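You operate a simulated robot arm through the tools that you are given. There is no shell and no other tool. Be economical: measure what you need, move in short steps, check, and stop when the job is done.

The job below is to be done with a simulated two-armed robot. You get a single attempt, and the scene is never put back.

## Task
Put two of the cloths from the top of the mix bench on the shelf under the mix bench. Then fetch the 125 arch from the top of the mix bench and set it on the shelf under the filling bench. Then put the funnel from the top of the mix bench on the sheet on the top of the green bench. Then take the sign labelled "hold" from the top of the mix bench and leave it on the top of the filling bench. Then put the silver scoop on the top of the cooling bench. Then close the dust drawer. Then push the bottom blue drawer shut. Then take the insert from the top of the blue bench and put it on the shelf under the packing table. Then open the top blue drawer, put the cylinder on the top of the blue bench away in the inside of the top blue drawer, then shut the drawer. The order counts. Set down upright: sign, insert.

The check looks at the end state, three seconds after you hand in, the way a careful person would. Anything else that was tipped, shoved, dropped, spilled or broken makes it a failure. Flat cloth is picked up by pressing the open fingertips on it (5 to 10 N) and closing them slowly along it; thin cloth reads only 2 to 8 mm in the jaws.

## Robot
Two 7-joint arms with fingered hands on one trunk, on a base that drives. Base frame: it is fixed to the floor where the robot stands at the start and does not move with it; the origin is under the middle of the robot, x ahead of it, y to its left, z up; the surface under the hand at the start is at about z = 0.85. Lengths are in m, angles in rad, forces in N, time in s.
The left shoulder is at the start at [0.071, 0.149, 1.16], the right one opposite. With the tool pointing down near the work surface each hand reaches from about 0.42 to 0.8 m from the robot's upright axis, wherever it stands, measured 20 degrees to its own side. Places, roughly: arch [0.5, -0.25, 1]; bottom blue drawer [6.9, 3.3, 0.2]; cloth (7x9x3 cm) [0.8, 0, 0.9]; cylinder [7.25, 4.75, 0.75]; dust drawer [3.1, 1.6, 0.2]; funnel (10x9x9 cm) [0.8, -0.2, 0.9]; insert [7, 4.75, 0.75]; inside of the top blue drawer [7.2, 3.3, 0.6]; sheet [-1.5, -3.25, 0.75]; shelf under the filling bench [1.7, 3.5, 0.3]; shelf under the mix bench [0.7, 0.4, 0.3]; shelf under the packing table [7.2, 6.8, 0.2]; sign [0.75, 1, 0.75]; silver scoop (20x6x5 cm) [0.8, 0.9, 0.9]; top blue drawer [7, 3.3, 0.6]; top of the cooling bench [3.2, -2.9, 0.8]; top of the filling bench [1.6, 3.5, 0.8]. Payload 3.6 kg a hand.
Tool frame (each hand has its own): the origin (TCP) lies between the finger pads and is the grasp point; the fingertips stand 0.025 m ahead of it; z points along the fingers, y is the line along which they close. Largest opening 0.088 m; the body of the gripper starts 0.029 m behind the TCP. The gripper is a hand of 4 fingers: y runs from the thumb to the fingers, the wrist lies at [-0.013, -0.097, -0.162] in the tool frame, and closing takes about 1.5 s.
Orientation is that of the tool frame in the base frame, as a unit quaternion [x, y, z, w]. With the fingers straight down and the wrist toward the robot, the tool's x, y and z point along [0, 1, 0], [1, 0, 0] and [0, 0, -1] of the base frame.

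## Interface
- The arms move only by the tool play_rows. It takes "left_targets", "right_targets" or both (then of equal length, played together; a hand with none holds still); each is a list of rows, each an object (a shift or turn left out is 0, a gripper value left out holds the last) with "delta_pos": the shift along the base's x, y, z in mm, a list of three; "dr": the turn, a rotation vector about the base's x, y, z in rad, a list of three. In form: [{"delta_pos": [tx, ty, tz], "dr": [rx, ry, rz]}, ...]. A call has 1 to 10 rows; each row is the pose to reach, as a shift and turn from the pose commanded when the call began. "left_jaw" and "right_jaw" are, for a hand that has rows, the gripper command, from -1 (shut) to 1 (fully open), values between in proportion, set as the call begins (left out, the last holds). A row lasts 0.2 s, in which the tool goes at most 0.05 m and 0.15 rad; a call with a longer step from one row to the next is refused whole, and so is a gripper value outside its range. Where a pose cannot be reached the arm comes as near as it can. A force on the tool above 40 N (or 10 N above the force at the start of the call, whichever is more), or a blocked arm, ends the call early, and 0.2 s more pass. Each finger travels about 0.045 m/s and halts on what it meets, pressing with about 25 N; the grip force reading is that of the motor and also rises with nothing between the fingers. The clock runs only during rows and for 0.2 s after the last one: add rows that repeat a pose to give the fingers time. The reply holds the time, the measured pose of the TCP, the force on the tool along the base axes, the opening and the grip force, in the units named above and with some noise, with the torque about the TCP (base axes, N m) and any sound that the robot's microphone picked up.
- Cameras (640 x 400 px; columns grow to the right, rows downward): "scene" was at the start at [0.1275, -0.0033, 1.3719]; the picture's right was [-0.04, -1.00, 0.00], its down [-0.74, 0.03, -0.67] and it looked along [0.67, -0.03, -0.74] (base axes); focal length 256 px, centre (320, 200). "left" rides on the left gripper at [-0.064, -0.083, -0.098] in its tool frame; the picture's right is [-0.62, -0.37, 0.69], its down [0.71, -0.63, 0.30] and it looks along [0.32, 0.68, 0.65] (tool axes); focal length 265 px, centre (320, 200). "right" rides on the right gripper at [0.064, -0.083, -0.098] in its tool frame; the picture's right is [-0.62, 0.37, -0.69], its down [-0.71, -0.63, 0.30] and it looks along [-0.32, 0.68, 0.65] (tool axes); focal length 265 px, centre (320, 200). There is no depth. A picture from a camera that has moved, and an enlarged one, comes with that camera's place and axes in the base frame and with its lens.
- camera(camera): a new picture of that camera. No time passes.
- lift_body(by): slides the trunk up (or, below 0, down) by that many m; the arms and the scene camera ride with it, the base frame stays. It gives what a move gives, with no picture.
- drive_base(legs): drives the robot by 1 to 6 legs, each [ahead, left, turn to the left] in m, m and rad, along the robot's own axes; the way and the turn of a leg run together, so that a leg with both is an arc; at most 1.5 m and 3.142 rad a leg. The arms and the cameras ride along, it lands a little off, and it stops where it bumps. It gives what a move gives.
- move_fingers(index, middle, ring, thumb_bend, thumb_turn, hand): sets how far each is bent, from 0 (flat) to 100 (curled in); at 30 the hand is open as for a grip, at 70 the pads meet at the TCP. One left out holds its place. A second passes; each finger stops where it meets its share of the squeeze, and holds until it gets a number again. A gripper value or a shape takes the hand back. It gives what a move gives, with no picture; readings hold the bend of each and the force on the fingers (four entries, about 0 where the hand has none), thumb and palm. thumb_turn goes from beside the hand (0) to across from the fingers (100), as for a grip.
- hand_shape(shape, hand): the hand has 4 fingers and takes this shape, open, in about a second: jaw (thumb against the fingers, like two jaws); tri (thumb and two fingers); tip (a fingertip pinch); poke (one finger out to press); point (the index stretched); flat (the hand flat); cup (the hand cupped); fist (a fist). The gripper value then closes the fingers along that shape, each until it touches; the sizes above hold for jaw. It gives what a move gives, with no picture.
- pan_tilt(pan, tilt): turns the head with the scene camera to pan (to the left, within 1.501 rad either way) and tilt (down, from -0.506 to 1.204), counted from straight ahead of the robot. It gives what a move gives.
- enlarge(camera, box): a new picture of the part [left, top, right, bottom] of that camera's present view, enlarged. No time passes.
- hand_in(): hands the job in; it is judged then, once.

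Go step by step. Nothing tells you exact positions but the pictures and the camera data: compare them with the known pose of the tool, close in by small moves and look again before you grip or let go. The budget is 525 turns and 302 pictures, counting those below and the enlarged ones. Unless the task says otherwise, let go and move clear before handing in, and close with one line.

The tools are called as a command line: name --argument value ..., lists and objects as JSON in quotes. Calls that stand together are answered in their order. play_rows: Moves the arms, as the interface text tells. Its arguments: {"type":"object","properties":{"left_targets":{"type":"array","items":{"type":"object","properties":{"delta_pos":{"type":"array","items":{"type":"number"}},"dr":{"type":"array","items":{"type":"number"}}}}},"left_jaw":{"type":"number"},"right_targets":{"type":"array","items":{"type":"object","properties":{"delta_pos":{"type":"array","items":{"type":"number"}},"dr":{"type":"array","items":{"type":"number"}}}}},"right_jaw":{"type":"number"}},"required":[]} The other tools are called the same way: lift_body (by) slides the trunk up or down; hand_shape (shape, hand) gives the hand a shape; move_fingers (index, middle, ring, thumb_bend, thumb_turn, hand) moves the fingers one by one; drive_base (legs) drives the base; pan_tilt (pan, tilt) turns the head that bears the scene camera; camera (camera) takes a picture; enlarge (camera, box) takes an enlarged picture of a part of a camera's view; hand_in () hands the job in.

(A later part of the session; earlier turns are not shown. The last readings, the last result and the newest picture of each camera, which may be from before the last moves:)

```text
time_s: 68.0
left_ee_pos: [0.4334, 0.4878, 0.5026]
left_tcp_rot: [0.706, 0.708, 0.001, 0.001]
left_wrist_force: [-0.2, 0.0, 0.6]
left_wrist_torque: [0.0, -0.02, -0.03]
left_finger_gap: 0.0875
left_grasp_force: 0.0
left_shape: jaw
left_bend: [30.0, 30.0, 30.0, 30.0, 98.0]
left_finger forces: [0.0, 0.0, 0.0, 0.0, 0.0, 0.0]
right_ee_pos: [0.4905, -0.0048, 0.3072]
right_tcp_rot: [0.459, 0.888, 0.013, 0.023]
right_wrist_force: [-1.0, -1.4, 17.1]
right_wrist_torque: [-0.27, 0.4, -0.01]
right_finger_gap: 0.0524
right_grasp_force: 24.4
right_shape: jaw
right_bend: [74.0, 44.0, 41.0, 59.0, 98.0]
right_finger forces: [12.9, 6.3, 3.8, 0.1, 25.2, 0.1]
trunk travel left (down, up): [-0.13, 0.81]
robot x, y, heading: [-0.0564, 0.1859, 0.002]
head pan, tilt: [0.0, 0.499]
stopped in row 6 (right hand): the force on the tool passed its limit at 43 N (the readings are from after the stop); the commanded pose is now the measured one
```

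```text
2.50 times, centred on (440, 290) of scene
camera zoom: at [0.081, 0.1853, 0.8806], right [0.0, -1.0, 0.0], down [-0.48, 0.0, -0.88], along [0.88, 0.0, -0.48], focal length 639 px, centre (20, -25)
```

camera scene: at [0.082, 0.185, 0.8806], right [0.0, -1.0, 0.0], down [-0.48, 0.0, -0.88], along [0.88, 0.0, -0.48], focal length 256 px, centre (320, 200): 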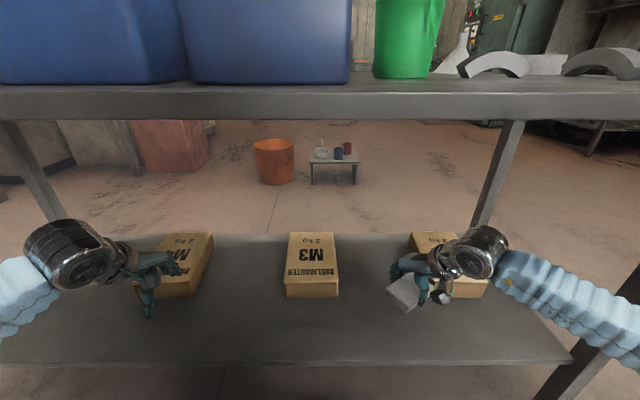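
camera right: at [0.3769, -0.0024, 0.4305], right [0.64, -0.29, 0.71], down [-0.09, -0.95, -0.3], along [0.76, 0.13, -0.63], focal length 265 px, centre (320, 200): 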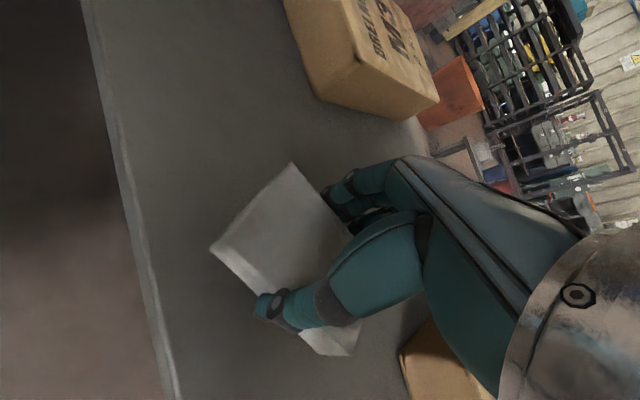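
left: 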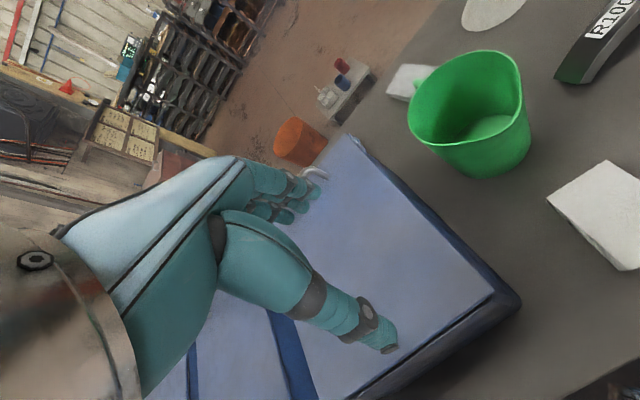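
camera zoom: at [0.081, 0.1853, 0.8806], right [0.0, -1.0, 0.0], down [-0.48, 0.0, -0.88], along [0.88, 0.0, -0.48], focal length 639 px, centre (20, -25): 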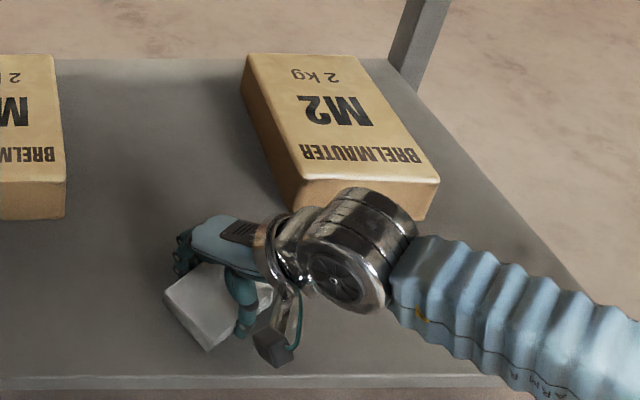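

It's on the shelf. Easing up a touch, opening, then rising.

play_rows --right_targets '[{"delta_pos": [0, 0, 3]}, {"delta_pos": [0, 0, 3]}, {"delta_pos": [0, 0, 3]}, {"delta_pos": [0, 0, 3]}, {"delta_pos": [0, 0, 3]}, {"delta_pos": [0, 0, 3]}, {"delta_pos": [0, 0, 3]}]' --right_jaw 1

play_rows --right_targets '[{"delta_pos": [0, 0, 20]}, {"delta_pos": [0, 0, 50]}, {"delta_pos": [0, 0, 90]}, {"delta_pos": [0, 0, 120]}, {"delta_pos": [0, 0, 120]}]'

camera --camera "right"

```text
time_s: 69.6
left_ee_pos: [0.4339, 0.4875, 0.5026]
left_tcp_rot: [0.706, 0.708, 0.0, 0.0]
left_wrist_force: [0.1, 0.5, 0.0]
left_wrist_torque: [-0.03, -0.01, 0.01]
left_finger_gap: 0.088
left_grasp_force: 0.1
left_shape: jaw
left_bend: [30.0, 30.0, 30.0, 30.0, 98.0]
left_finger forces: [0.0, 0.1, 0.0, 0.0, 0.0, 0.1]
right_ee_pos: [0.4886, -0.0049, 0.3053]
right_tcp_rot: [0.458, 0.889, 0.009, 0.019]
right_wrist_force: [1.1, 0.1, 2.6]
right_wrist_torque: [-0.01, 0.07, 0.01]
right_finger_gap: 0.0833
right_grasp_force: 0.0
right_shape: jaw
right_bend: [30.0, 30.0, 30.0, 32.0, 98.0]
right_finger forces: [0.0, 0.0, 0.0, 0.0, 2.3, 0.0]
trunk travel left (down, up): [-0.13, 0.81]
robot x, y, heading: [-0.0582, 0.1874, 0.005]
head pan, tilt: [0.0, 0.499]
```

```text
time_s: 70.8
left_ee_pos: [0.4341, 0.4879, 0.5015]
left_tcp_rot: [0.706, 0.708, 0.0, 0.0]
left_wrist_force: [-0.6, 0.3, -0.3]
left_wrist_torque: [0.04, 0.01, -0.01]
left_finger_gap: 0.0877
left_grasp_force: 0.1
left_shape: jaw
left_bend: [30.0, 30.0, 30.0, 30.0, 98.0]
left_finger forces: [0.0, 0.0, 0.0, 0.0, 0.1, 0.0]
right_ee_pos: [0.4882, -0.0063, 0.4243]
right_tcp_rot: [0.459, 0.888, 0.009, 0.019]
right_wrist_force: [0.1, 0.3, -0.1]
right_wrist_torque: [0.04, 0.04, 0.0]
right_finger_gap: 0.0876
right_grasp_force: 0.1
right_shape: jaw
right_bend: [30.0, 30.0, 30.0, 30.0, 98.0]
right_finger forces: [0.1, 0.1, 0.0, 0.0, 0.0, 0.0]
trunk travel left (down, up): [-0.13, 0.81]
robot x, y, heading: [-0.0527, 0.1814, -0.001]
head pan, tilt: [0.0, 0.499]
```

```text
276 pictures are left
camera right: at [0.3792, -0.0023, 0.5196], right [0.63, -0.29, 0.72], down [-0.09, -0.95, -0.31], along [0.77, 0.13, -0.62], focal length 265 px, centre (320, 200)
```

right: 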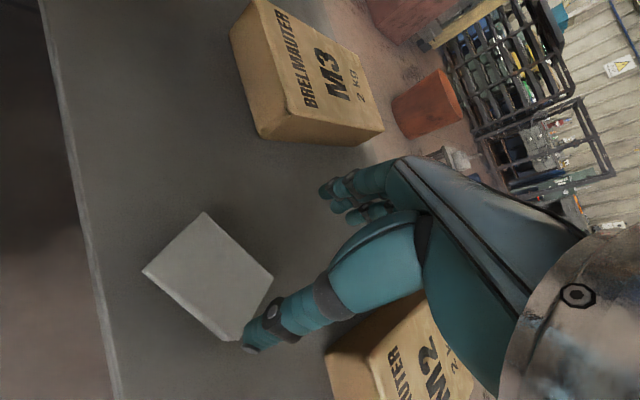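

Cloth 1 rests on the shelf. Backing off, raising the trunk, then approaching the rear cloth at an angle from the right-front.

drive_base --legs '[[-0.42, 0, 0]]'

lift_body --by 0.4

lift_body --by 0.35

drive_base --legs '[[0, 0, 0.8], [0.0, -0.6, 0]]'

pan_tilt --pan -0.3 --tilt 0.9

camera --camera "scene"

```text
time_s: 76.7
left_ee_pos: [0.0149, 0.4868, 0.5017]
left_tcp_rot: [0.707, 0.707, 0.001, 0.0]
left_wrist_force: [-0.3, 0.6, -0.5]
left_wrist_torque: [0.0, 0.02, -0.02]
left_finger_gap: 0.0879
left_grasp_force: 0.0
left_shape: jaw
left_bend: [30.0, 30.0, 30.0, 30.0, 98.0]
left_finger forces: [0.1, 0.1, 0.1, 0.0, 0.0, 0.0]
right_ee_pos: [0.0683, -0.0082, 0.4243]
right_tcp_rot: [0.46, 0.888, 0.01, 0.019]
right_wrist_force: [0.6, -0.5, -0.1]
right_wrist_torque: [0.0, 0.0, 0.0]
right_finger_gap: 0.0879
right_grasp_force: 0.0
right_shape: jaw
right_bend: [30.0, 30.0, 30.0, 30.0, 98.0]
right_finger forces: [0.0, 0.0, 0.1, 0.0, 0.0, 0.0]
trunk travel left (down, up): [-0.13, 0.81]
robot x, y, heading: [-0.4809, 0.1817, -0.0]
head pan, tilt: [0.0, 0.499]
```

```text
time_s: 80.6
left_ee_pos: [0.0131, 0.485, 0.901]
left_tcp_rot: [0.707, 0.707, 0.001, 0.001]
left_wrist_force: [0.0, -0.4, -0.1]
left_wrist_torque: [0.0, 0.0, 0.02]
left_finger_gap: 0.0878
left_grasp_force: 0.0
left_shape: jaw
left_bend: [30.0, 30.0, 30.0, 30.0, 98.0]
left_finger forces: [0.1, 0.1, 0.1, 0.0, 0.0, 0.0]
right_ee_pos: [0.0676, -0.0078, 0.8254]
right_tcp_rot: [0.459, 0.888, 0.01, 0.02]
right_wrist_force: [0.9, -0.3, 0.1]
right_wrist_torque: [0.02, 0.01, -0.03]
right_finger_gap: 0.0877
right_grasp_force: 0.0
right_shape: jaw
right_bend: [30.0, 30.0, 30.0, 30.0, 98.0]
right_finger forces: [0.1, 0.0, 0.0, 0.0, 0.0, 0.1]
trunk travel left (down, up): [-0.53, 0.41]
robot x, y, heading: [-0.4794, 0.1863, -0.007]
head pan, tilt: [0.0, 0.499]
```

```text
time_s: 84.0
left_ee_pos: [0.0139, 0.4879, 1.2516]
left_tcp_rot: [0.708, 0.706, 0.0, 0.0]
left_wrist_force: [1.0, -0.3, 0.7]
left_wrist_torque: [-0.01, 0.02, -0.02]
left_finger_gap: 0.0877
left_grasp_force: 0.0
left_shape: jaw
left_bend: [30.0, 30.0, 30.0, 30.0, 98.0]
left_finger forces: [0.0, 0.1, 0.0, 0.1, 0.0, 0.1]
right_ee_pos: [0.0673, -0.0074, 1.1753]
right_tcp_rot: [0.46, 0.888, 0.01, 0.02]
right_wrist_force: [0.4, -0.7, 0.3]
right_wrist_torque: [-0.04, 0.02, 0.01]
right_finger_gap: 0.0879
right_grasp_force: 0.0
right_shape: jaw
right_bend: [30.0, 30.0, 30.0, 30.0, 98.0]
right_finger forces: [0.0, 0.0, 0.0, 0.0, 0.0, 0.0]
trunk travel left (down, up): [-0.88, 0.06]
robot x, y, heading: [-0.4758, 0.1845, -0.006]
head pan, tilt: [0.0, 0.499]
```

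```text
time_s: 97.3
left_ee_pos: [0.0844, 0.3221, 1.2516]
left_tcp_rot: [0.383, 0.924, 0.001, 0.0]
left_wrist_force: [0.7, -0.8, 0.2]
left_wrist_torque: [0.0, 0.01, 0.0]
left_finger_gap: 0.0878
left_grasp_force: 0.2
left_shape: jaw
left_bend: [30.0, 30.0, 30.0, 30.0, 98.0]
left_finger forces: [0.0, 0.0, 0.0, 0.0, 0.1, 0.0]
right_ee_pos: [0.4716, 0.0095, 1.1757]
right_tcp_rot: [0.084, 0.996, 0.016, 0.014]
right_wrist_force: [0.1, -0.3, 0.2]
right_wrist_torque: [0.0, -0.03, 0.0]
right_finger_gap: 0.0877
right_grasp_force: 0.1
right_shape: jaw
right_bend: [30.0, 30.0, 30.0, 30.0, 98.0]
right_finger forces: [0.1, 0.1, 0.1, 0.0, 0.0, 0.0]
trunk travel left (down, up): [-0.88, 0.06]
robot x, y, heading: [-0.0501, -0.2371, 0.784]
head pan, tilt: [0.0, 0.499]
```

```text
time_s: 98.2
left_ee_pos: [0.0858, 0.3207, 1.252]
left_tcp_rot: [0.383, 0.924, 0.001, -0.001]
left_wrist_force: [-0.1, -0.6, 0.0]
left_wrist_torque: [0.02, -0.02, 0.0]
left_finger_gap: 0.0877
left_grasp_force: 0.1
left_shape: jaw
left_bend: [30.0, 30.0, 30.0, 30.0, 98.0]
left_finger forces: [0.0, 0.0, 0.1, 0.0, 0.0, 0.1]
right_ee_pos: [0.4736, 0.0101, 1.1757]
right_tcp_rot: [0.086, 0.996, 0.016, 0.014]
right_wrist_force: [0.4, 0.2, -0.2]
right_wrist_torque: [-0.01, -0.01, 0.0]
right_finger_gap: 0.0878
right_grasp_force: 0.0
right_shape: jaw
right_bend: [30.0, 30.0, 30.0, 30.0, 98.0]
right_finger forces: [0.0, 0.0, 0.0, 0.1, 0.0, 0.0]
trunk travel left (down, up): [-0.88, 0.06]
robot x, y, heading: [-0.0481, -0.2447, 0.784]
head pan, tilt: [-0.3, 0.901]
```

```text
275 pictures are left
camera scene: at [0.0521, -0.172, 1.5968], right [0.47, -0.88, 0.0], down [-0.69, -0.37, -0.62], along [0.55, 0.29, -0.78], focal length 256 px, centre (320, 200)
```

scene: 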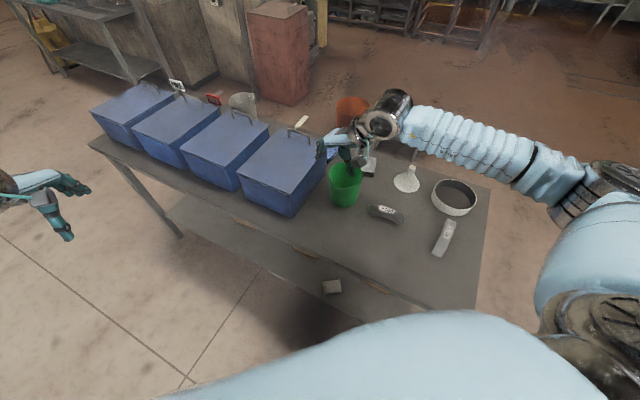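

The right hand hides the rear cloth; shifting it aside for a look.

play_rows --right_targets '[{"delta_pos": [0, -45, 0]}, {"delta_pos": [0, -90, 0]}, {"delta_pos": [0, -135, 0]}, {"delta_pos": [0, -160, 0]}, {"delta_pos": [0, -160, 0]}]'

enlarge --camera "scene" --box '[290, 110, 490, 260]'

```text
time_s: 99.4
left_ee_pos: [0.0828, 0.3168, 1.2556]
left_tcp_rot: [0.381, 0.924, 0.003, 0.0]
left_wrist_force: [-0.6, -0.9, 0.7]
left_wrist_torque: [0.02, -0.04, 0.05]
left_finger_gap: 0.0875
left_grasp_force: 0.1
left_shape: jaw
left_bend: [30.0, 30.0, 30.0, 30.0, 98.0]
left_finger forces: [0.1, 0.0, 0.1, 0.0, 0.0, 0.1]
right_ee_pos: [0.4339, -0.0785, 1.1719]
right_tcp_rot: [0.084, 0.996, 0.018, 0.016]
right_wrist_force: [-0.6, 0.3, 0.6]
right_wrist_torque: [0.05, -0.03, -0.01]
right_finger_gap: 0.0879
right_grasp_force: 0.0
right_shape: jaw
right_bend: [30.0, 30.0, 30.0, 30.0, 98.0]
right_finger forces: [0.1, 0.1, 0.0, 0.1, 0.0, 0.0]
right hand out of reach, approached as far as the arm can: row 2, 3, 4, 5
trunk travel left (down, up): [-0.88, 0.06]
robot x, y, heading: [-0.0522, -0.2422, 0.788]
head pan, tilt: [-0.3, 0.901]
```

```text
2.67 times, centred on (390, 185) of scene
camera zoom: at [0.0479, -0.1771, 1.5973], right [0.47, -0.88, 0.0], down [-0.69, -0.36, -0.62], along [0.55, 0.29, -0.78], focal length 681 px, centre (133, 240)
```

zoom: 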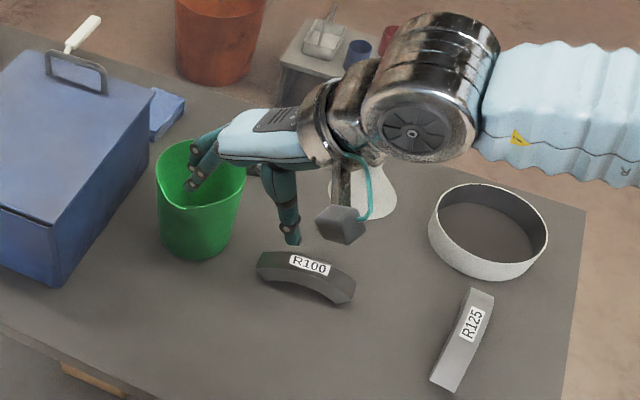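

play_rows --right_targets '[{"delta_pos": [-20, -20, 30], "dr": [0, 0, -0.12]}, {"delta_pos": [-40, -50, 60], "dr": [0, 0, -0.24]}, {"delta_pos": [-40, -80, 100], "dr": [0, 0, -0.36]}, {"delta_pos": [-40, -110, 130], "dr": [0, 0, -0.48]}, {"delta_pos": [-40, -130, 170], "dr": [0, 0, -0.6]}, {"delta_pos": [-40, -150, 200], "dr": [0, 0, -0.6]}, {"delta_pos": [-40, -150, 200], "dr": [0, 0, -0.6]}]'

enlarge --camera "scene" --box '[290, 110, 490, 260]'

```text
time_s: 101.0
left_ee_pos: [0.0871, 0.3228, 1.2512]
left_tcp_rot: [0.382, 0.924, -0.001, -0.001]
left_wrist_force: [0.5, 0.1, -0.1]
left_wrist_torque: [0.01, -0.01, 0.02]
left_finger_gap: 0.0878
left_grasp_force: 0.0
left_shape: jaw
left_bend: [30.0, 30.0, 30.0, 30.0, 98.0]
left_finger forces: [0.0, 0.0, 0.0, 0.0, 0.1, 0.1]
right_ee_pos: [0.4103, -0.2192, 1.3789]
right_tcp_rot: [0.375, 0.927, 0.01, 0.018]
right_wrist_force: [0.3, 0.4, -0.3]
right_wrist_torque: [-0.01, 0.03, 0.0]
right_finger_gap: 0.0877
right_grasp_force: 0.1
right_shape: jaw
right_bend: [30.0, 30.0, 30.0, 30.0, 98.0]
right_finger forces: [0.0, 0.1, 0.0, 0.0, 0.0, 0.0]
right hand out of reach, approached as far as the arm can: row 3, 4, 5, 6, 7
trunk travel left (down, up): [-0.88, 0.06]
robot x, y, heading: [-0.0473, -0.2396, 0.788]
head pan, tilt: [-0.3, 0.901]
```

```text
2.67 times, centred on (390, 185) of scene
camera zoom: at [0.0539, -0.1687, 1.5964], right [0.47, -0.88, 0.0], down [-0.69, -0.37, -0.62], along [0.55, 0.29, -0.79], focal length 681 px, centre (133, 240)
```

zoom: 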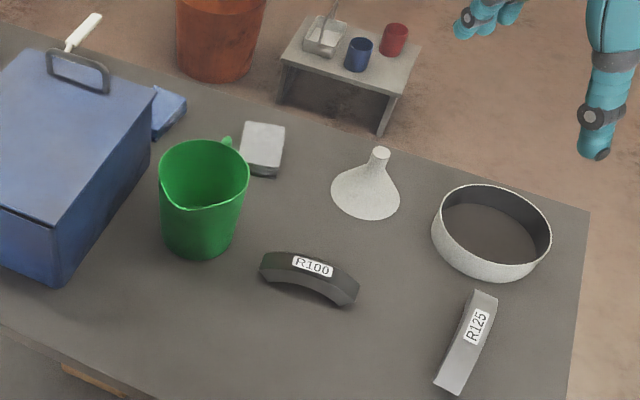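

The rear cloth centre is near (0.81, 0.01), long axis yaw ≈0.23. Before driving closer, I'll check how far the base sticks out.

pan_tilt --pan -0.3 --tilt 1.2

camera --camera "scene"

```text
time_s: 101.8
left_ee_pos: [0.0861, 0.3235, 1.2508]
left_tcp_rot: [0.383, 0.924, -0.001, -0.001]
left_wrist_force: [0.0, -0.7, -0.3]
left_wrist_torque: [-0.04, 0.01, -0.02]
left_finger_gap: 0.0877
left_grasp_force: 0.0
left_shape: jaw
left_bend: [30.0, 30.0, 30.0, 30.0, 98.0]
left_finger forces: [0.0, 0.0, 0.0, 0.1, 0.0, 0.0]
right_ee_pos: [0.4118, -0.2174, 1.3791]
right_tcp_rot: [0.375, 0.927, 0.01, 0.018]
right_wrist_force: [-0.6, 0.3, -0.4]
right_wrist_torque: [-0.01, 0.0, 0.01]
right_finger_gap: 0.0878
right_grasp_force: 0.1
right_shape: jaw
right_bend: [30.0, 30.0, 30.0, 30.0, 98.0]
right_finger forces: [0.1, 0.0, 0.0, 0.0, 0.0, 0.0]
trunk travel left (down, up): [-0.88, 0.06]
robot x, y, heading: [-0.0475, -0.2422, 0.787]
head pan, tilt: [-0.3, 1.201]
```

```text
272 pictures are left
camera scene: at [0.0367, -0.1773, 1.5766], right [0.47, -0.88, 0.0], down [-0.82, -0.44, -0.36], along [0.32, 0.17, -0.93], focal length 256 px, centre (320, 200)
```

scene: 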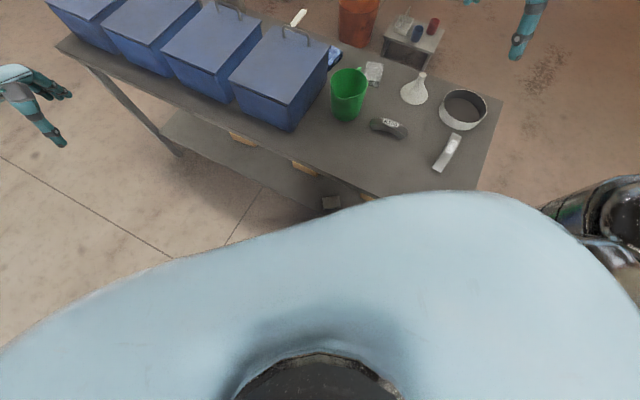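

I'll go round to the back of the bench instead: the cloth is only ~0.14 m from the back edge there, with no reach problem.

drive_base --legs '[[-0.39, -0.035, 0], [-0.503, -0.501, 0], [0.847, -0.85, 0], [0.38, -0.38, 0], [0, 0, 1.71]]'

pan_tilt --pan 0 --tilt 0.8

camera --camera "scene"

```text
time_s: 140.4
left_ee_pos: [0.8568, -1.202, 1.2518]
left_tcp_rot: [-0.446, 0.895, 0.0, 0.0]
left_wrist_force: [0.2, -0.7, -0.4]
left_wrist_torque: [0.02, 0.01, 0.04]
left_finger_gap: 0.0879
left_grasp_force: 0.1
left_shape: jaw
left_bend: [30.0, 30.0, 30.0, 30.0, 98.0]
left_finger forces: [0.1, 0.0, 0.1, 0.0, 0.0, 0.0]
right_ee_pos: [1.3491, -0.8078, 1.3811]
right_tcp_rot: [-0.453, 0.891, 0.022, 0.004]
right_wrist_force: [0.7, -0.2, 0.7]
right_wrist_torque: [0.0, -0.01, 0.01]
right_finger_gap: 0.0878
right_grasp_force: 0.2
right_shape: jaw
right_bend: [30.0, 30.0, 30.0, 30.0, 98.0]
right_finger forces: [0.1, 0.0, 0.0, 0.0, 0.0, 0.0]
trunk travel left (down, up): [-0.88, 0.06]
robot x, y, heading: [1.4305, -1.2548, 2.494]
head pan, tilt: [-0.3, 1.201]
```

```text
time_s: 141.3
left_ee_pos: [0.856, -1.2005, 1.2525]
left_tcp_rot: [-0.446, 0.895, 0.0, 0.0]
left_wrist_force: [1.0, 0.4, -0.7]
left_wrist_torque: [0.0, 0.02, -0.02]
left_finger_gap: 0.0876
left_grasp_force: 0.1
left_shape: jaw
left_bend: [30.0, 30.0, 30.0, 30.0, 98.0]
left_finger forces: [0.0, 0.1, 0.0, 0.1, 0.0, 0.1]
right_ee_pos: [1.3494, -0.8062, 1.3797]
right_tcp_rot: [-0.452, 0.892, 0.021, 0.005]
right_wrist_force: [-0.8, 0.8, 0.7]
right_wrist_torque: [0.03, -0.01, -0.04]
right_finger_gap: 0.0879
right_grasp_force: 0.1
right_shape: jaw
right_bend: [30.0, 30.0, 30.0, 30.0, 98.0]
right_finger forces: [0.0, 0.1, 0.0, 0.0, 0.0, 0.1]
trunk travel left (down, up): [-0.88, 0.06]
robot x, y, heading: [1.4302, -1.255, 2.494]
head pan, tilt: [0.0, 0.799]
```

```text
271 pictures are left
camera scene: at [1.3257, -1.1778, 1.6045], right [0.6, 0.8, 0.0], down [0.57, -0.43, -0.7], along [-0.55, 0.42, -0.72], focal length 256 px, centre (320, 200)
```

scene: 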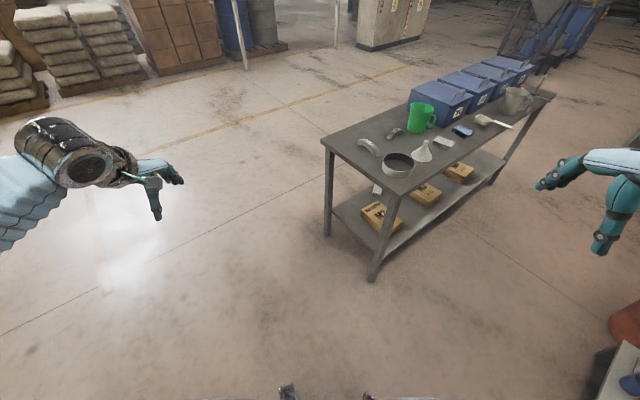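

The way behind the bench is clear. Driving alongside it.

drive_base --legs '[[0.673, -0.839, 0]]'

camera --camera "scene"

camera --camera "left"

```text
time_s: 152.4
left_ee_pos: [0.83, -0.1269, 1.2525]
left_tcp_rot: [-0.447, 0.895, 0.0, -0.001]
left_wrist_force: [0.6, 0.1, 0.2]
left_wrist_torque: [-0.03, 0.02, -0.01]
left_finger_gap: 0.0879
left_grasp_force: 0.1
left_shape: jaw
left_bend: [30.0, 30.0, 30.0, 30.0, 98.0]
left_finger forces: [0.0, 0.0, 0.0, 0.0, 0.0, 0.0]
right_ee_pos: [1.3212, 0.2695, 1.3797]
right_tcp_rot: [-0.454, 0.891, 0.02, 0.004]
right_wrist_force: [-0.3, -0.7, 0.6]
right_wrist_torque: [-0.01, -0.05, 0.0]
right_finger_gap: 0.0878
right_grasp_force: 0.0
right_shape: jaw
right_bend: [30.0, 30.0, 30.0, 30.0, 98.0]
right_finger forces: [0.0, 0.1, 0.1, 0.0, 0.0, 0.1]
trunk travel left (down, up): [-0.88, 0.06]
robot x, y, heading: [1.4064, -0.1847, 2.502]
head pan, tilt: [0.0, 0.799]
```

```text
270 pictures are left
camera scene: at [1.2999, -0.1013, 1.6045], right [0.6, 0.8, 0.0], down [0.57, -0.43, -0.7], along [-0.56, 0.42, -0.72], focal length 256 px, centre (320, 200)
```

scene: 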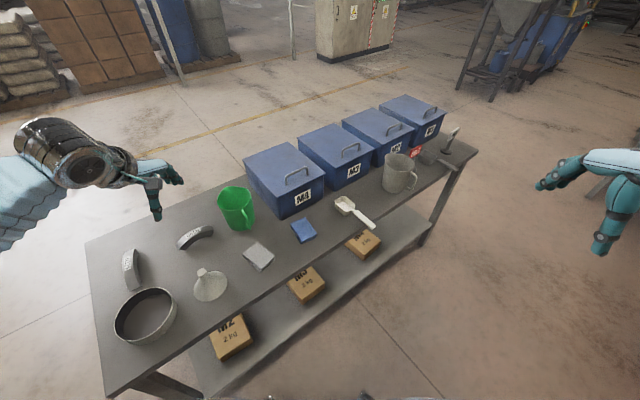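

```text
269 pictures are left
camera left: at [0.9341, -0.126, 1.3508], right [0.67, 0.27, -0.69], down [0.07, -0.95, -0.3], along [-0.74, 0.15, -0.65], focal length 265 px, centre (320, 200)
```

left: 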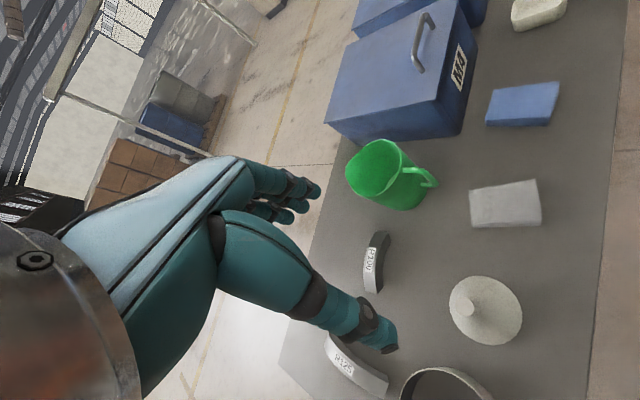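

enlarge --camera "scene" --box '[180, 180, 360, 315]'

```text
2.96 times, centred on (270, 248) of scene
camera zoom: at [1.2999, -0.1013, 1.6045], right [0.6, 0.8, 0.0], down [0.57, -0.43, -0.7], along [-0.56, 0.42, -0.72], focal length 757 px, centre (468, 59)
```

zoom: 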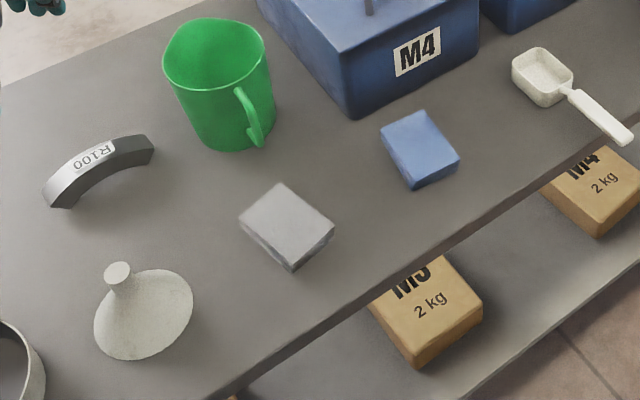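

Cloth centre at about (0.813, 0.011), long axis yaw 0.25. Turning the left hand to close across it and moving above.

play_rows --left_targets '[{"delta_pos": [-2, 15, -20], "dr": [0, 0, -0.09]}, {"delta_pos": [-4, 30, -40], "dr": [0, 0, -0.18]}, {"delta_pos": [-6, 45, -60], "dr": [0, 0, -0.27]}, {"delta_pos": [-8, 60, -80], "dr": [0, 0, -0.36]}, {"delta_pos": [-10, 80, -100], "dr": [0, 0, -0.45]}, {"delta_pos": [-12, 100, -120], "dr": [0, 0, -0.54]}, {"delta_pos": [-14, 120, -150], "dr": [0, 0, -0.63]}, {"delta_pos": [-16, 138, -180], "dr": [0, 0, -0.68]}, {"delta_pos": [-16, 138, -220], "dr": [0, 0, -0.68]}, {"delta_pos": [-16, 138, -260], "dr": [0, 0, -0.68]}]' --left_jaw 1

camera --camera "left"

enlarge --camera "scene" --box '[180, 180, 360, 315]'

```text
time_s: 154.6
left_ee_pos: [0.8128, 0.0068, 0.9914]
left_tcp_rot: [-0.123, 0.992, 0.001, -0.001]
left_wrist_force: [0.6, 0.2, 0.0]
left_wrist_torque: [-0.01, 0.02, 0.03]
left_finger_gap: 0.0878
left_grasp_force: 0.0
left_shape: jaw
left_bend: [30.0, 30.0, 30.0, 30.0, 98.0]
left_finger forces: [0.1, 0.0, 0.0, 0.0, 0.0, 0.0]
right_ee_pos: [1.321, 0.2665, 1.3821]
right_tcp_rot: [-0.455, 0.89, 0.021, 0.004]
right_wrist_force: [-0.4, -0.5, 0.3]
right_wrist_torque: [0.01, 0.03, -0.01]
right_finger_gap: 0.0878
right_grasp_force: 0.1
right_shape: jaw
right_bend: [30.0, 30.0, 30.0, 30.0, 98.0]
right_finger forces: [0.1, 0.0, 0.0, 0.1, 0.1, 0.0]
trunk travel left (down, up): [-0.88, 0.06]
robot x, y, heading: [1.4052, -0.1825, 2.5]
head pan, tilt: [0.0, 0.799]
```

```text
267 pictures are left
camera left: at [0.8949, -0.0576, 1.0902], right [0.69, -0.2, -0.69], down [-0.54, -0.79, -0.3], along [-0.48, 0.58, -0.65], focal length 265 px, centre (320, 200)
```

left: 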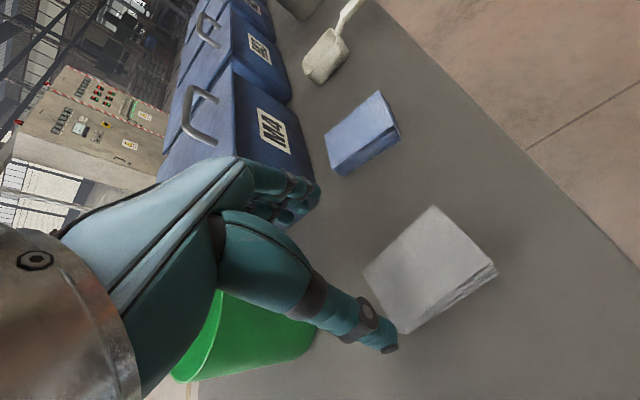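

```text
2.96 times, centred on (270, 248) of scene
camera zoom: at [1.2994, -0.1045, 1.6047], right [0.6, 0.8, 0.0], down [0.57, -0.43, -0.7], along [-0.56, 0.42, -0.72], focal length 757 px, centre (468, 59)
```

zoom: 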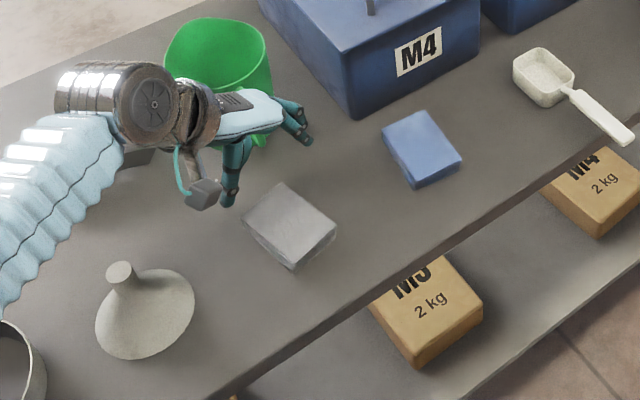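

Estimate (0.816, 0.010) agrees. Descending.

play_rows --left_targets '[{"delta_pos": [4, 3, -40]}, {"delta_pos": [4, 3, -80]}, {"delta_pos": [4, 3, -95]}, {"delta_pos": [4, 3, -105]}, {"delta_pos": [4, 3, -112]}, {"delta_pos": [4, 3, -112]}]'

camera --camera "left"

enlarge --camera "scene" --box '[180, 180, 360, 315]'

```text
time_s: 156.0
left_ee_pos: [0.8181, 0.0111, 0.8802]
left_tcp_rot: [-0.124, 0.992, 0.0, 0.0]
left_wrist_force: [0.3, -0.8, 0.5]
left_wrist_torque: [-0.02, -0.03, -0.01]
left_finger_gap: 0.0875
left_grasp_force: 0.1
left_shape: jaw
left_bend: [30.0, 30.0, 30.0, 30.0, 98.0]
left_finger forces: [0.0, 0.0, 0.0, 0.0, 0.1, 0.1]
right_ee_pos: [1.3204, 0.2675, 1.3802]
right_tcp_rot: [-0.455, 0.89, 0.02, 0.003]
right_wrist_force: [1.0, -0.6, -0.4]
right_wrist_torque: [-0.01, 0.02, 0.0]
right_finger_gap: 0.0878
right_grasp_force: 0.0
right_shape: jaw
right_bend: [30.0, 30.0, 30.0, 30.0, 98.0]
right_finger forces: [0.0, 0.0, 0.0, 0.0, 0.1, 0.1]
trunk travel left (down, up): [-0.88, 0.06]
robot x, y, heading: [1.4039, -0.1803, 2.497]
head pan, tilt: [0.0, 0.799]
```

```text
265 pictures are left
camera left: at [0.899, -0.0537, 0.9791], right [0.69, -0.2, -0.69], down [-0.54, -0.79, -0.3], along [-0.48, 0.58, -0.65], focal length 265 px, centre (320, 200)
```

left: 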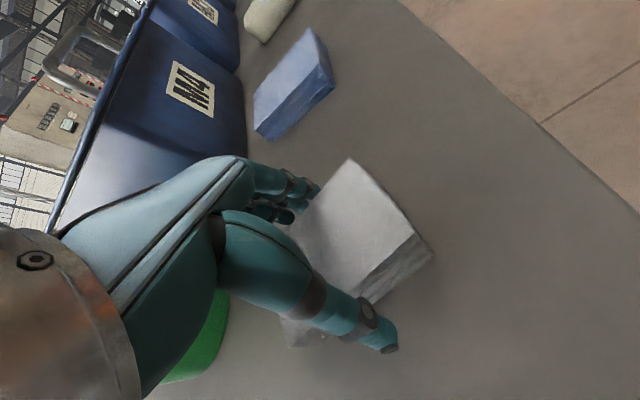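

```text
2.96 times, centred on (270, 248) of scene
camera zoom: at [1.299, -0.1041, 1.6046], right [0.6, 0.8, 0.0], down [0.57, -0.43, -0.7], along [-0.56, 0.42, -0.72], focal length 757 px, centre (468, 59)
```

zoom: 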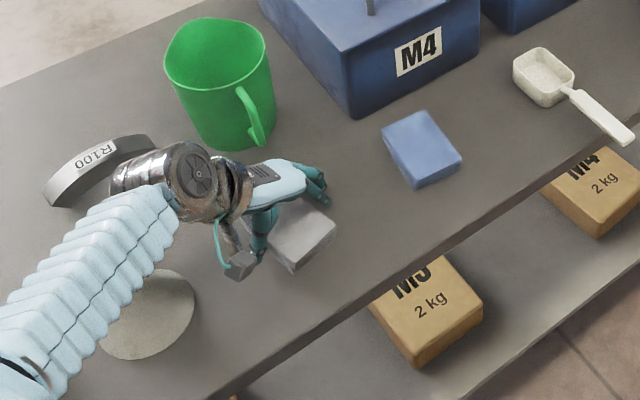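

Straddling the cloth, no contact force. Closing and lifting straight up.

play_rows --left_targets '[{}, {}, {}, {}, {}, {}, {}, {}, {}, {}]' --left_jaw -1

play_rows --left_targets '[{"delta_pos": [0, 0, 40]}, {"delta_pos": [0, 0, 85]}, {"delta_pos": [0, 0, 130]}, {"delta_pos": [0, 0, 175]}, {"delta_pos": [0, 0, 220]}, {"delta_pos": [0, 0, 250]}]'

camera --camera "scene"

```text
time_s: 158.2
left_ee_pos: [0.8163, 0.0109, 0.8807]
left_tcp_rot: [-0.123, 0.992, 0.0, 0.0]
left_wrist_force: [-0.1, 0.3, -1.1]
left_wrist_torque: [-0.01, -0.02, 0.02]
left_finger_gap: 0.0553
left_grasp_force: 25.1
left_shape: jaw
left_bend: [74.0, 42.0, 38.0, 58.0, 99.0]
left_finger forces: [12.8, 6.7, 3.1, 0.1, 22.8, 0.0]
right_ee_pos: [1.3202, 0.2686, 1.3808]
right_tcp_rot: [-0.455, 0.89, 0.021, 0.004]
right_wrist_force: [-1.1, -0.1, 0.5]
right_wrist_torque: [0.02, -0.01, -0.04]
right_finger_gap: 0.088
right_grasp_force: 0.1
right_shape: jaw
right_bend: [30.0, 30.0, 30.0, 30.0, 98.0]
right_finger forces: [0.0, 0.1, 0.0, 0.1, 0.0, 0.0]
trunk travel left (down, up): [-0.88, 0.06]
robot x, y, heading: [1.4026, -0.1812, 2.495]
head pan, tilt: [0.0, 0.799]
```

```text
time_s: 159.6
left_ee_pos: [0.8177, 0.0114, 1.1305]
left_tcp_rot: [-0.125, 0.992, 0.001, 0.0]
left_wrist_force: [0.1, 0.2, -0.1]
left_wrist_torque: [-0.01, -0.03, -0.01]
left_finger_gap: 0.0553
left_grasp_force: 25.1
left_shape: jaw
left_bend: [74.0, 42.0, 39.0, 58.0, 99.0]
left_finger forces: [12.8, 6.7, 3.0, 0.0, 22.6, 0.0]
right_ee_pos: [1.321, 0.2674, 1.3798]
right_tcp_rot: [-0.454, 0.891, 0.021, 0.005]
right_wrist_force: [-0.4, 0.2, 0.1]
right_wrist_torque: [0.02, -0.02, 0.01]
right_finger_gap: 0.088
right_grasp_force: 0.0
right_shape: jaw
right_bend: [30.0, 30.0, 30.0, 30.0, 98.0]
right_finger forces: [0.0, 0.0, 0.0, 0.1, 0.0, 0.1]
trunk travel left (down, up): [-0.88, 0.06]
robot x, y, heading: [1.4068, -0.1818, 2.496]
head pan, tilt: [0.0, 0.799]
```

```text
263 pictures are left
camera scene: at [1.2992, -0.1035, 1.6046], right [0.6, 0.8, 0.0], down [0.57, -0.43, -0.7], along [-0.56, 0.42, -0.72], focal length 256 px, centre (320, 200)
```

scene: 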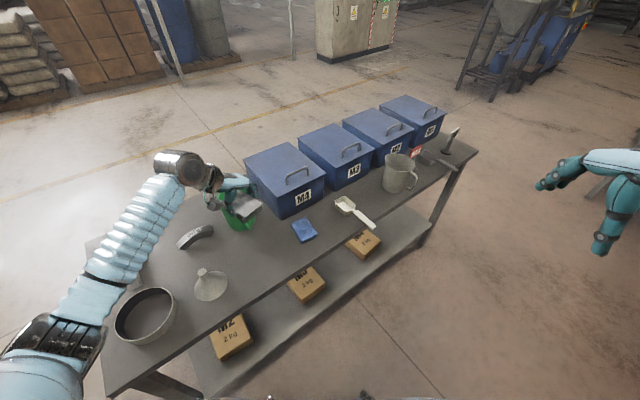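

Cloth 2 held. I'll pull the hand in and turn it straight, move off the bench's back edge (clear of the stool), then lower the trunk.

play_rows --left_targets '[{"delta_pos": [12, -9, 0], "dr": [0, 0, 0.12]}, {"delta_pos": [25, -18, 0], "dr": [0, 0, 0.24]}, {"delta_pos": [37, -28, 0], "dr": [0, 0, 0.36]}, {"delta_pos": [50, -38, 0], "dr": [0, 0, 0.48]}, {"delta_pos": [65, -48, 0], "dr": [0, 0, 0.6]}, {"delta_pos": [80, -60, 0], "dr": [0, 0, 0.68]}, {"delta_pos": [80, -60, 0], "dr": [0, 0, 0.68]}]'

drive_base --legs '[[-0.37, 0.16, 0]]'

lift_body --by -0.35

lift_body --by -0.35

camera --camera "scene"

```text
time_s: 161.2
left_ee_pos: [0.8977, -0.0498, 1.1298]
left_tcp_rot: [-0.448, 0.894, 0.0, 0.0]
left_wrist_force: [0.5, 0.8, -0.8]
left_wrist_torque: [0.01, -0.03, 0.0]
left_finger_gap: 0.055
left_grasp_force: 25.1
left_shape: jaw
left_bend: [74.0, 42.0, 39.0, 58.0, 99.0]
left_finger forces: [12.8, 6.7, 3.1, 0.0, 22.6, 0.1]
right_ee_pos: [1.3193, 0.2672, 1.3804]
right_tcp_rot: [-0.455, 0.89, 0.021, 0.004]
right_wrist_force: [-0.6, 0.6, 0.4]
right_wrist_torque: [0.01, 0.02, 0.01]
right_finger_gap: 0.0882
right_grasp_force: 0.1
right_shape: jaw
right_bend: [30.0, 30.0, 30.0, 30.0, 98.0]
right_finger forces: [0.0, 0.0, 0.0, 0.1, 0.0, 0.1]
trunk travel left (down, up): [-0.88, 0.06]
robot x, y, heading: [1.4062, -0.1822, 2.495]
head pan, tilt: [0.0, 0.799]
```

```text
time_s: 166.5
left_ee_pos: [1.0994, -0.3994, 1.1296]
left_tcp_rot: [-0.448, 0.894, 0.0, -0.001]
left_wrist_force: [-0.7, 0.7, -1.3]
left_wrist_torque: [0.0, 0.0, 0.02]
left_finger_gap: 0.0553
left_grasp_force: 25.1
left_shape: jaw
left_bend: [74.0, 42.0, 39.0, 58.0, 99.0]
left_finger forces: [12.9, 6.7, 3.0, 0.1, 22.6, 0.0]
right_ee_pos: [1.5212, -0.0808, 1.3807]
right_tcp_rot: [-0.455, 0.89, 0.02, 0.004]
right_wrist_force: [-0.6, 0.7, -0.3]
right_wrist_torque: [0.0, -0.01, -0.03]
right_finger_gap: 0.0878
right_grasp_force: 0.0
right_shape: jaw
right_bend: [30.0, 30.0, 30.0, 30.0, 98.0]
right_finger forces: [0.1, 0.1, 0.1, 0.0, 0.0, 0.0]
trunk travel left (down, up): [-0.88, 0.06]
robot x, y, heading: [1.6083, -0.5327, 2.502]
head pan, tilt: [0.0, 0.799]
```

```text
time_s: 169.9
left_ee_pos: [1.0992, -0.4004, 0.7799]
left_tcp_rot: [-0.448, 0.894, 0.0, -0.001]
left_wrist_force: [-0.1, 0.3, -1.2]
left_wrist_torque: [0.01, 0.02, -0.01]
left_finger_gap: 0.0553
left_grasp_force: 25.3
left_shape: jaw
left_bend: [74.0, 42.0, 39.0, 58.0, 99.0]
left_finger forces: [12.8, 6.7, 3.1, 0.0, 22.7, 0.0]
right_ee_pos: [1.5225, -0.0817, 1.0302]
right_tcp_rot: [-0.454, 0.891, 0.02, 0.004]
right_wrist_force: [0.2, 0.6, 0.9]
right_wrist_torque: [-0.05, 0.01, 0.01]
right_finger_gap: 0.088
right_grasp_force: 0.0
right_shape: jaw
right_bend: [30.0, 30.0, 30.0, 30.0, 98.0]
right_finger forces: [0.0, 0.0, 0.0, 0.1, 0.1, 0.0]
trunk travel left (down, up): [-0.53, 0.41]
robot x, y, heading: [1.6081, -0.5375, 2.496]
head pan, tilt: [0.0, 0.799]
```

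```text
time_s: 173.3
left_ee_pos: [1.0997, -0.3991, 0.4291]
left_tcp_rot: [-0.448, 0.894, 0.001, 0.0]
left_wrist_force: [-0.5, 0.2, 0.1]
left_wrist_torque: [0.0, 0.01, 0.0]
left_finger_gap: 0.055
left_grasp_force: 25.1
left_shape: jaw
left_bend: [74.0, 42.0, 39.0, 58.0, 99.0]
left_finger forces: [12.8, 6.6, 3.2, 0.1, 22.7, 0.0]
right_ee_pos: [1.5214, -0.0825, 0.6808]
right_tcp_rot: [-0.456, 0.89, 0.021, 0.004]
right_wrist_force: [-0.1, 1.2, -0.7]
right_wrist_torque: [0.0, -0.01, -0.01]
right_finger_gap: 0.088
right_grasp_force: 0.2
right_shape: jaw
right_bend: [30.0, 30.0, 30.0, 30.0, 98.0]
right_finger forces: [0.0, 0.0, 0.0, 0.0, 0.1, 0.0]
trunk travel left (down, up): [-0.18, 0.76]
robot x, y, heading: [1.611, -0.531, 2.502]
head pan, tilt: [0.0, 0.799]
```

```text
262 pictures are left
camera scene: at [1.502, -0.4548, 0.9046], right [0.6, 0.8, 0.0], down [0.57, -0.43, -0.7], along [-0.56, 0.42, -0.72], focal length 256 px, centre (320, 200)
```

scene: 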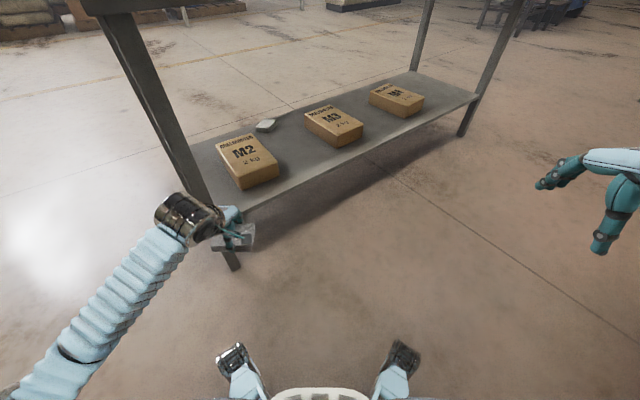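

Base feet reach ~0.35 m. I'll drive diagonally past the bench leg, then turn square to the bench.

drive_base --legs '[[0.26, -0.18, 0], [0.287, -0.285, 0], [0, 0, 0.64]]'

camera --camera "scene"

camera --camera "left"

```text
time_s: 185.3
left_ee_pos: [0.9607, -0.029, 0.4305]
left_tcp_rot: [-0.705, 0.709, 0.0, 0.0]
left_wrist_force: [-0.7, 0.5, -0.7]
left_wrist_torque: [-0.03, 0.01, 0.03]
left_finger_gap: 0.0551
left_grasp_force: 25.2
left_shape: jaw
left_bend: [74.0, 42.0, 39.0, 58.0, 99.0]
left_finger forces: [13.0, 6.7, 3.0, 0.1, 22.7, 0.0]
right_ee_pos: [1.112, 0.4769, 0.6795]
right_tcp_rot: [0.711, -0.703, -0.02, 0.002]
right_wrist_force: [-0.2, -0.7, -0.3]
right_wrist_torque: [0.01, -0.04, -0.01]
right_finger_gap: 0.0882
right_grasp_force: 0.0
right_shape: jaw
right_bend: [30.0, 30.0, 30.0, 30.0, 98.0]
right_finger forces: [0.0, 0.0, 0.0, 0.0, 0.0, 0.0]
trunk travel left (down, up): [-0.18, 0.76]
robot x, y, heading: [1.4515, 0.1643, 3.137]
head pan, tilt: [0.0, 0.799]
```

```text
261 pictures are left
camera scene: at [1.3168, 0.1674, 0.9046], right [0.0, 1.0, 0.0], down [0.72, 0.0, -0.7], along [-0.7, 0.0, -0.72], focal length 256 px, centre (320, 200)
```

scene: 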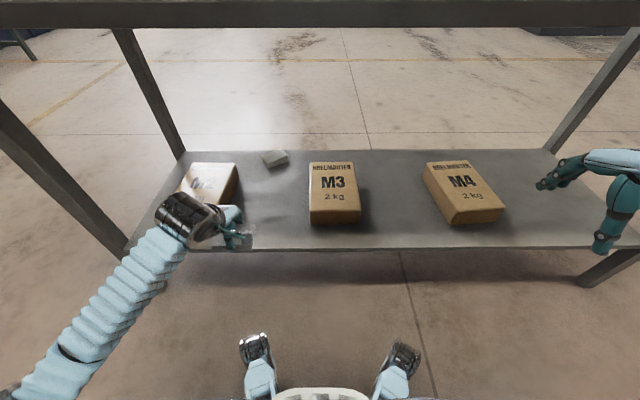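

```text
260 pictures are left
camera left: at [1.0431, 0.0363, 0.5287], right [0.37, 0.62, -0.69], down [0.63, -0.72, -0.3], along [-0.69, -0.32, -0.65], focal length 265 px, centre (320, 200)
```

left: 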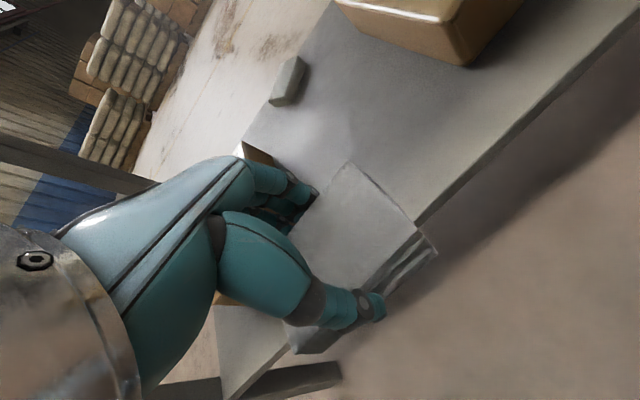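

Shelf's back edge is at x≈0.90 and the gap between M2 and M3 is y −0.11…0.13. Moving the cloth in to (0.79, 0.01).

play_rows --left_targets '[{"delta_pos": [0, 39, 0]}, {"delta_pos": [-40, 39, 0]}, {"delta_pos": [-80, 39, 0]}, {"delta_pos": [-120, 39, 0]}, {"delta_pos": [-160, 39, 0]}, {"delta_pos": [-160, 39, -40]}, {"delta_pos": [-160, 39, -80]}, {"delta_pos": [-160, 39, -105]}, {"delta_pos": [-160, 39, -112]}, {"delta_pos": [-160, 39, -116]}]'

camera --camera "scene"

camera --camera "left"

```text
time_s: 187.5
left_ee_pos: [0.8007, 0.0121, 0.3132]
left_tcp_rot: [-0.705, 0.709, 0.001, -0.001]
left_wrist_force: [0.4, 0.0, -0.5]
left_wrist_torque: [-0.01, -0.04, -0.03]
left_finger_gap: 0.0551
left_grasp_force: 25.0
left_shape: jaw
left_bend: [74.0, 42.0, 39.0, 58.0, 99.0]
left_finger forces: [12.9, 6.6, 3.2, 0.0, 22.6, 0.0]
right_ee_pos: [1.1126, 0.4789, 0.6806]
right_tcp_rot: [0.71, -0.704, -0.021, 0.003]
right_wrist_force: [-0.6, 0.5, 0.4]
right_wrist_torque: [-0.04, 0.02, -0.03]
right_finger_gap: 0.0879
right_grasp_force: 0.1
right_shape: jaw
right_bend: [30.0, 30.0, 30.0, 30.0, 98.0]
right_finger forces: [0.0, 0.0, 0.1, 0.0, 0.1, 0.0]
trunk travel left (down, up): [-0.18, 0.76]
robot x, y, heading: [1.4482, 0.1651, 3.138]
head pan, tilt: [0.0, 0.799]
```

```text
259 pictures are left
camera scene: at [1.3168, 0.1675, 0.9046], right [0.0, 1.0, 0.0], down [0.72, 0.0, -0.7], along [-0.7, 0.0, -0.72], focal length 256 px, centre (320, 200)
```

scene: 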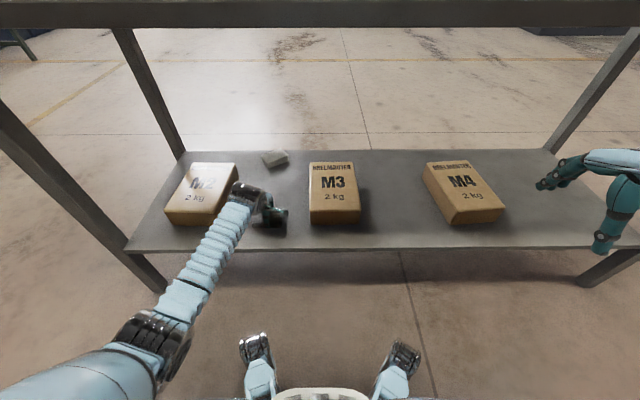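

```text
258 pictures are left
camera left: at [0.883, 0.0751, 0.4125], right [0.37, 0.62, -0.69], down [0.63, -0.72, -0.3], along [-0.69, -0.32, -0.65], focal length 265 px, centre (320, 200)
```

left: 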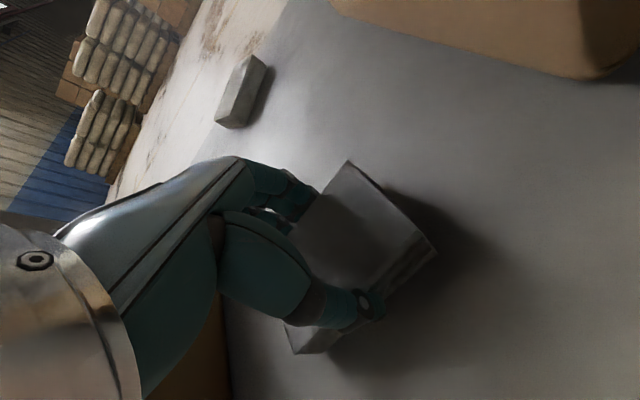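

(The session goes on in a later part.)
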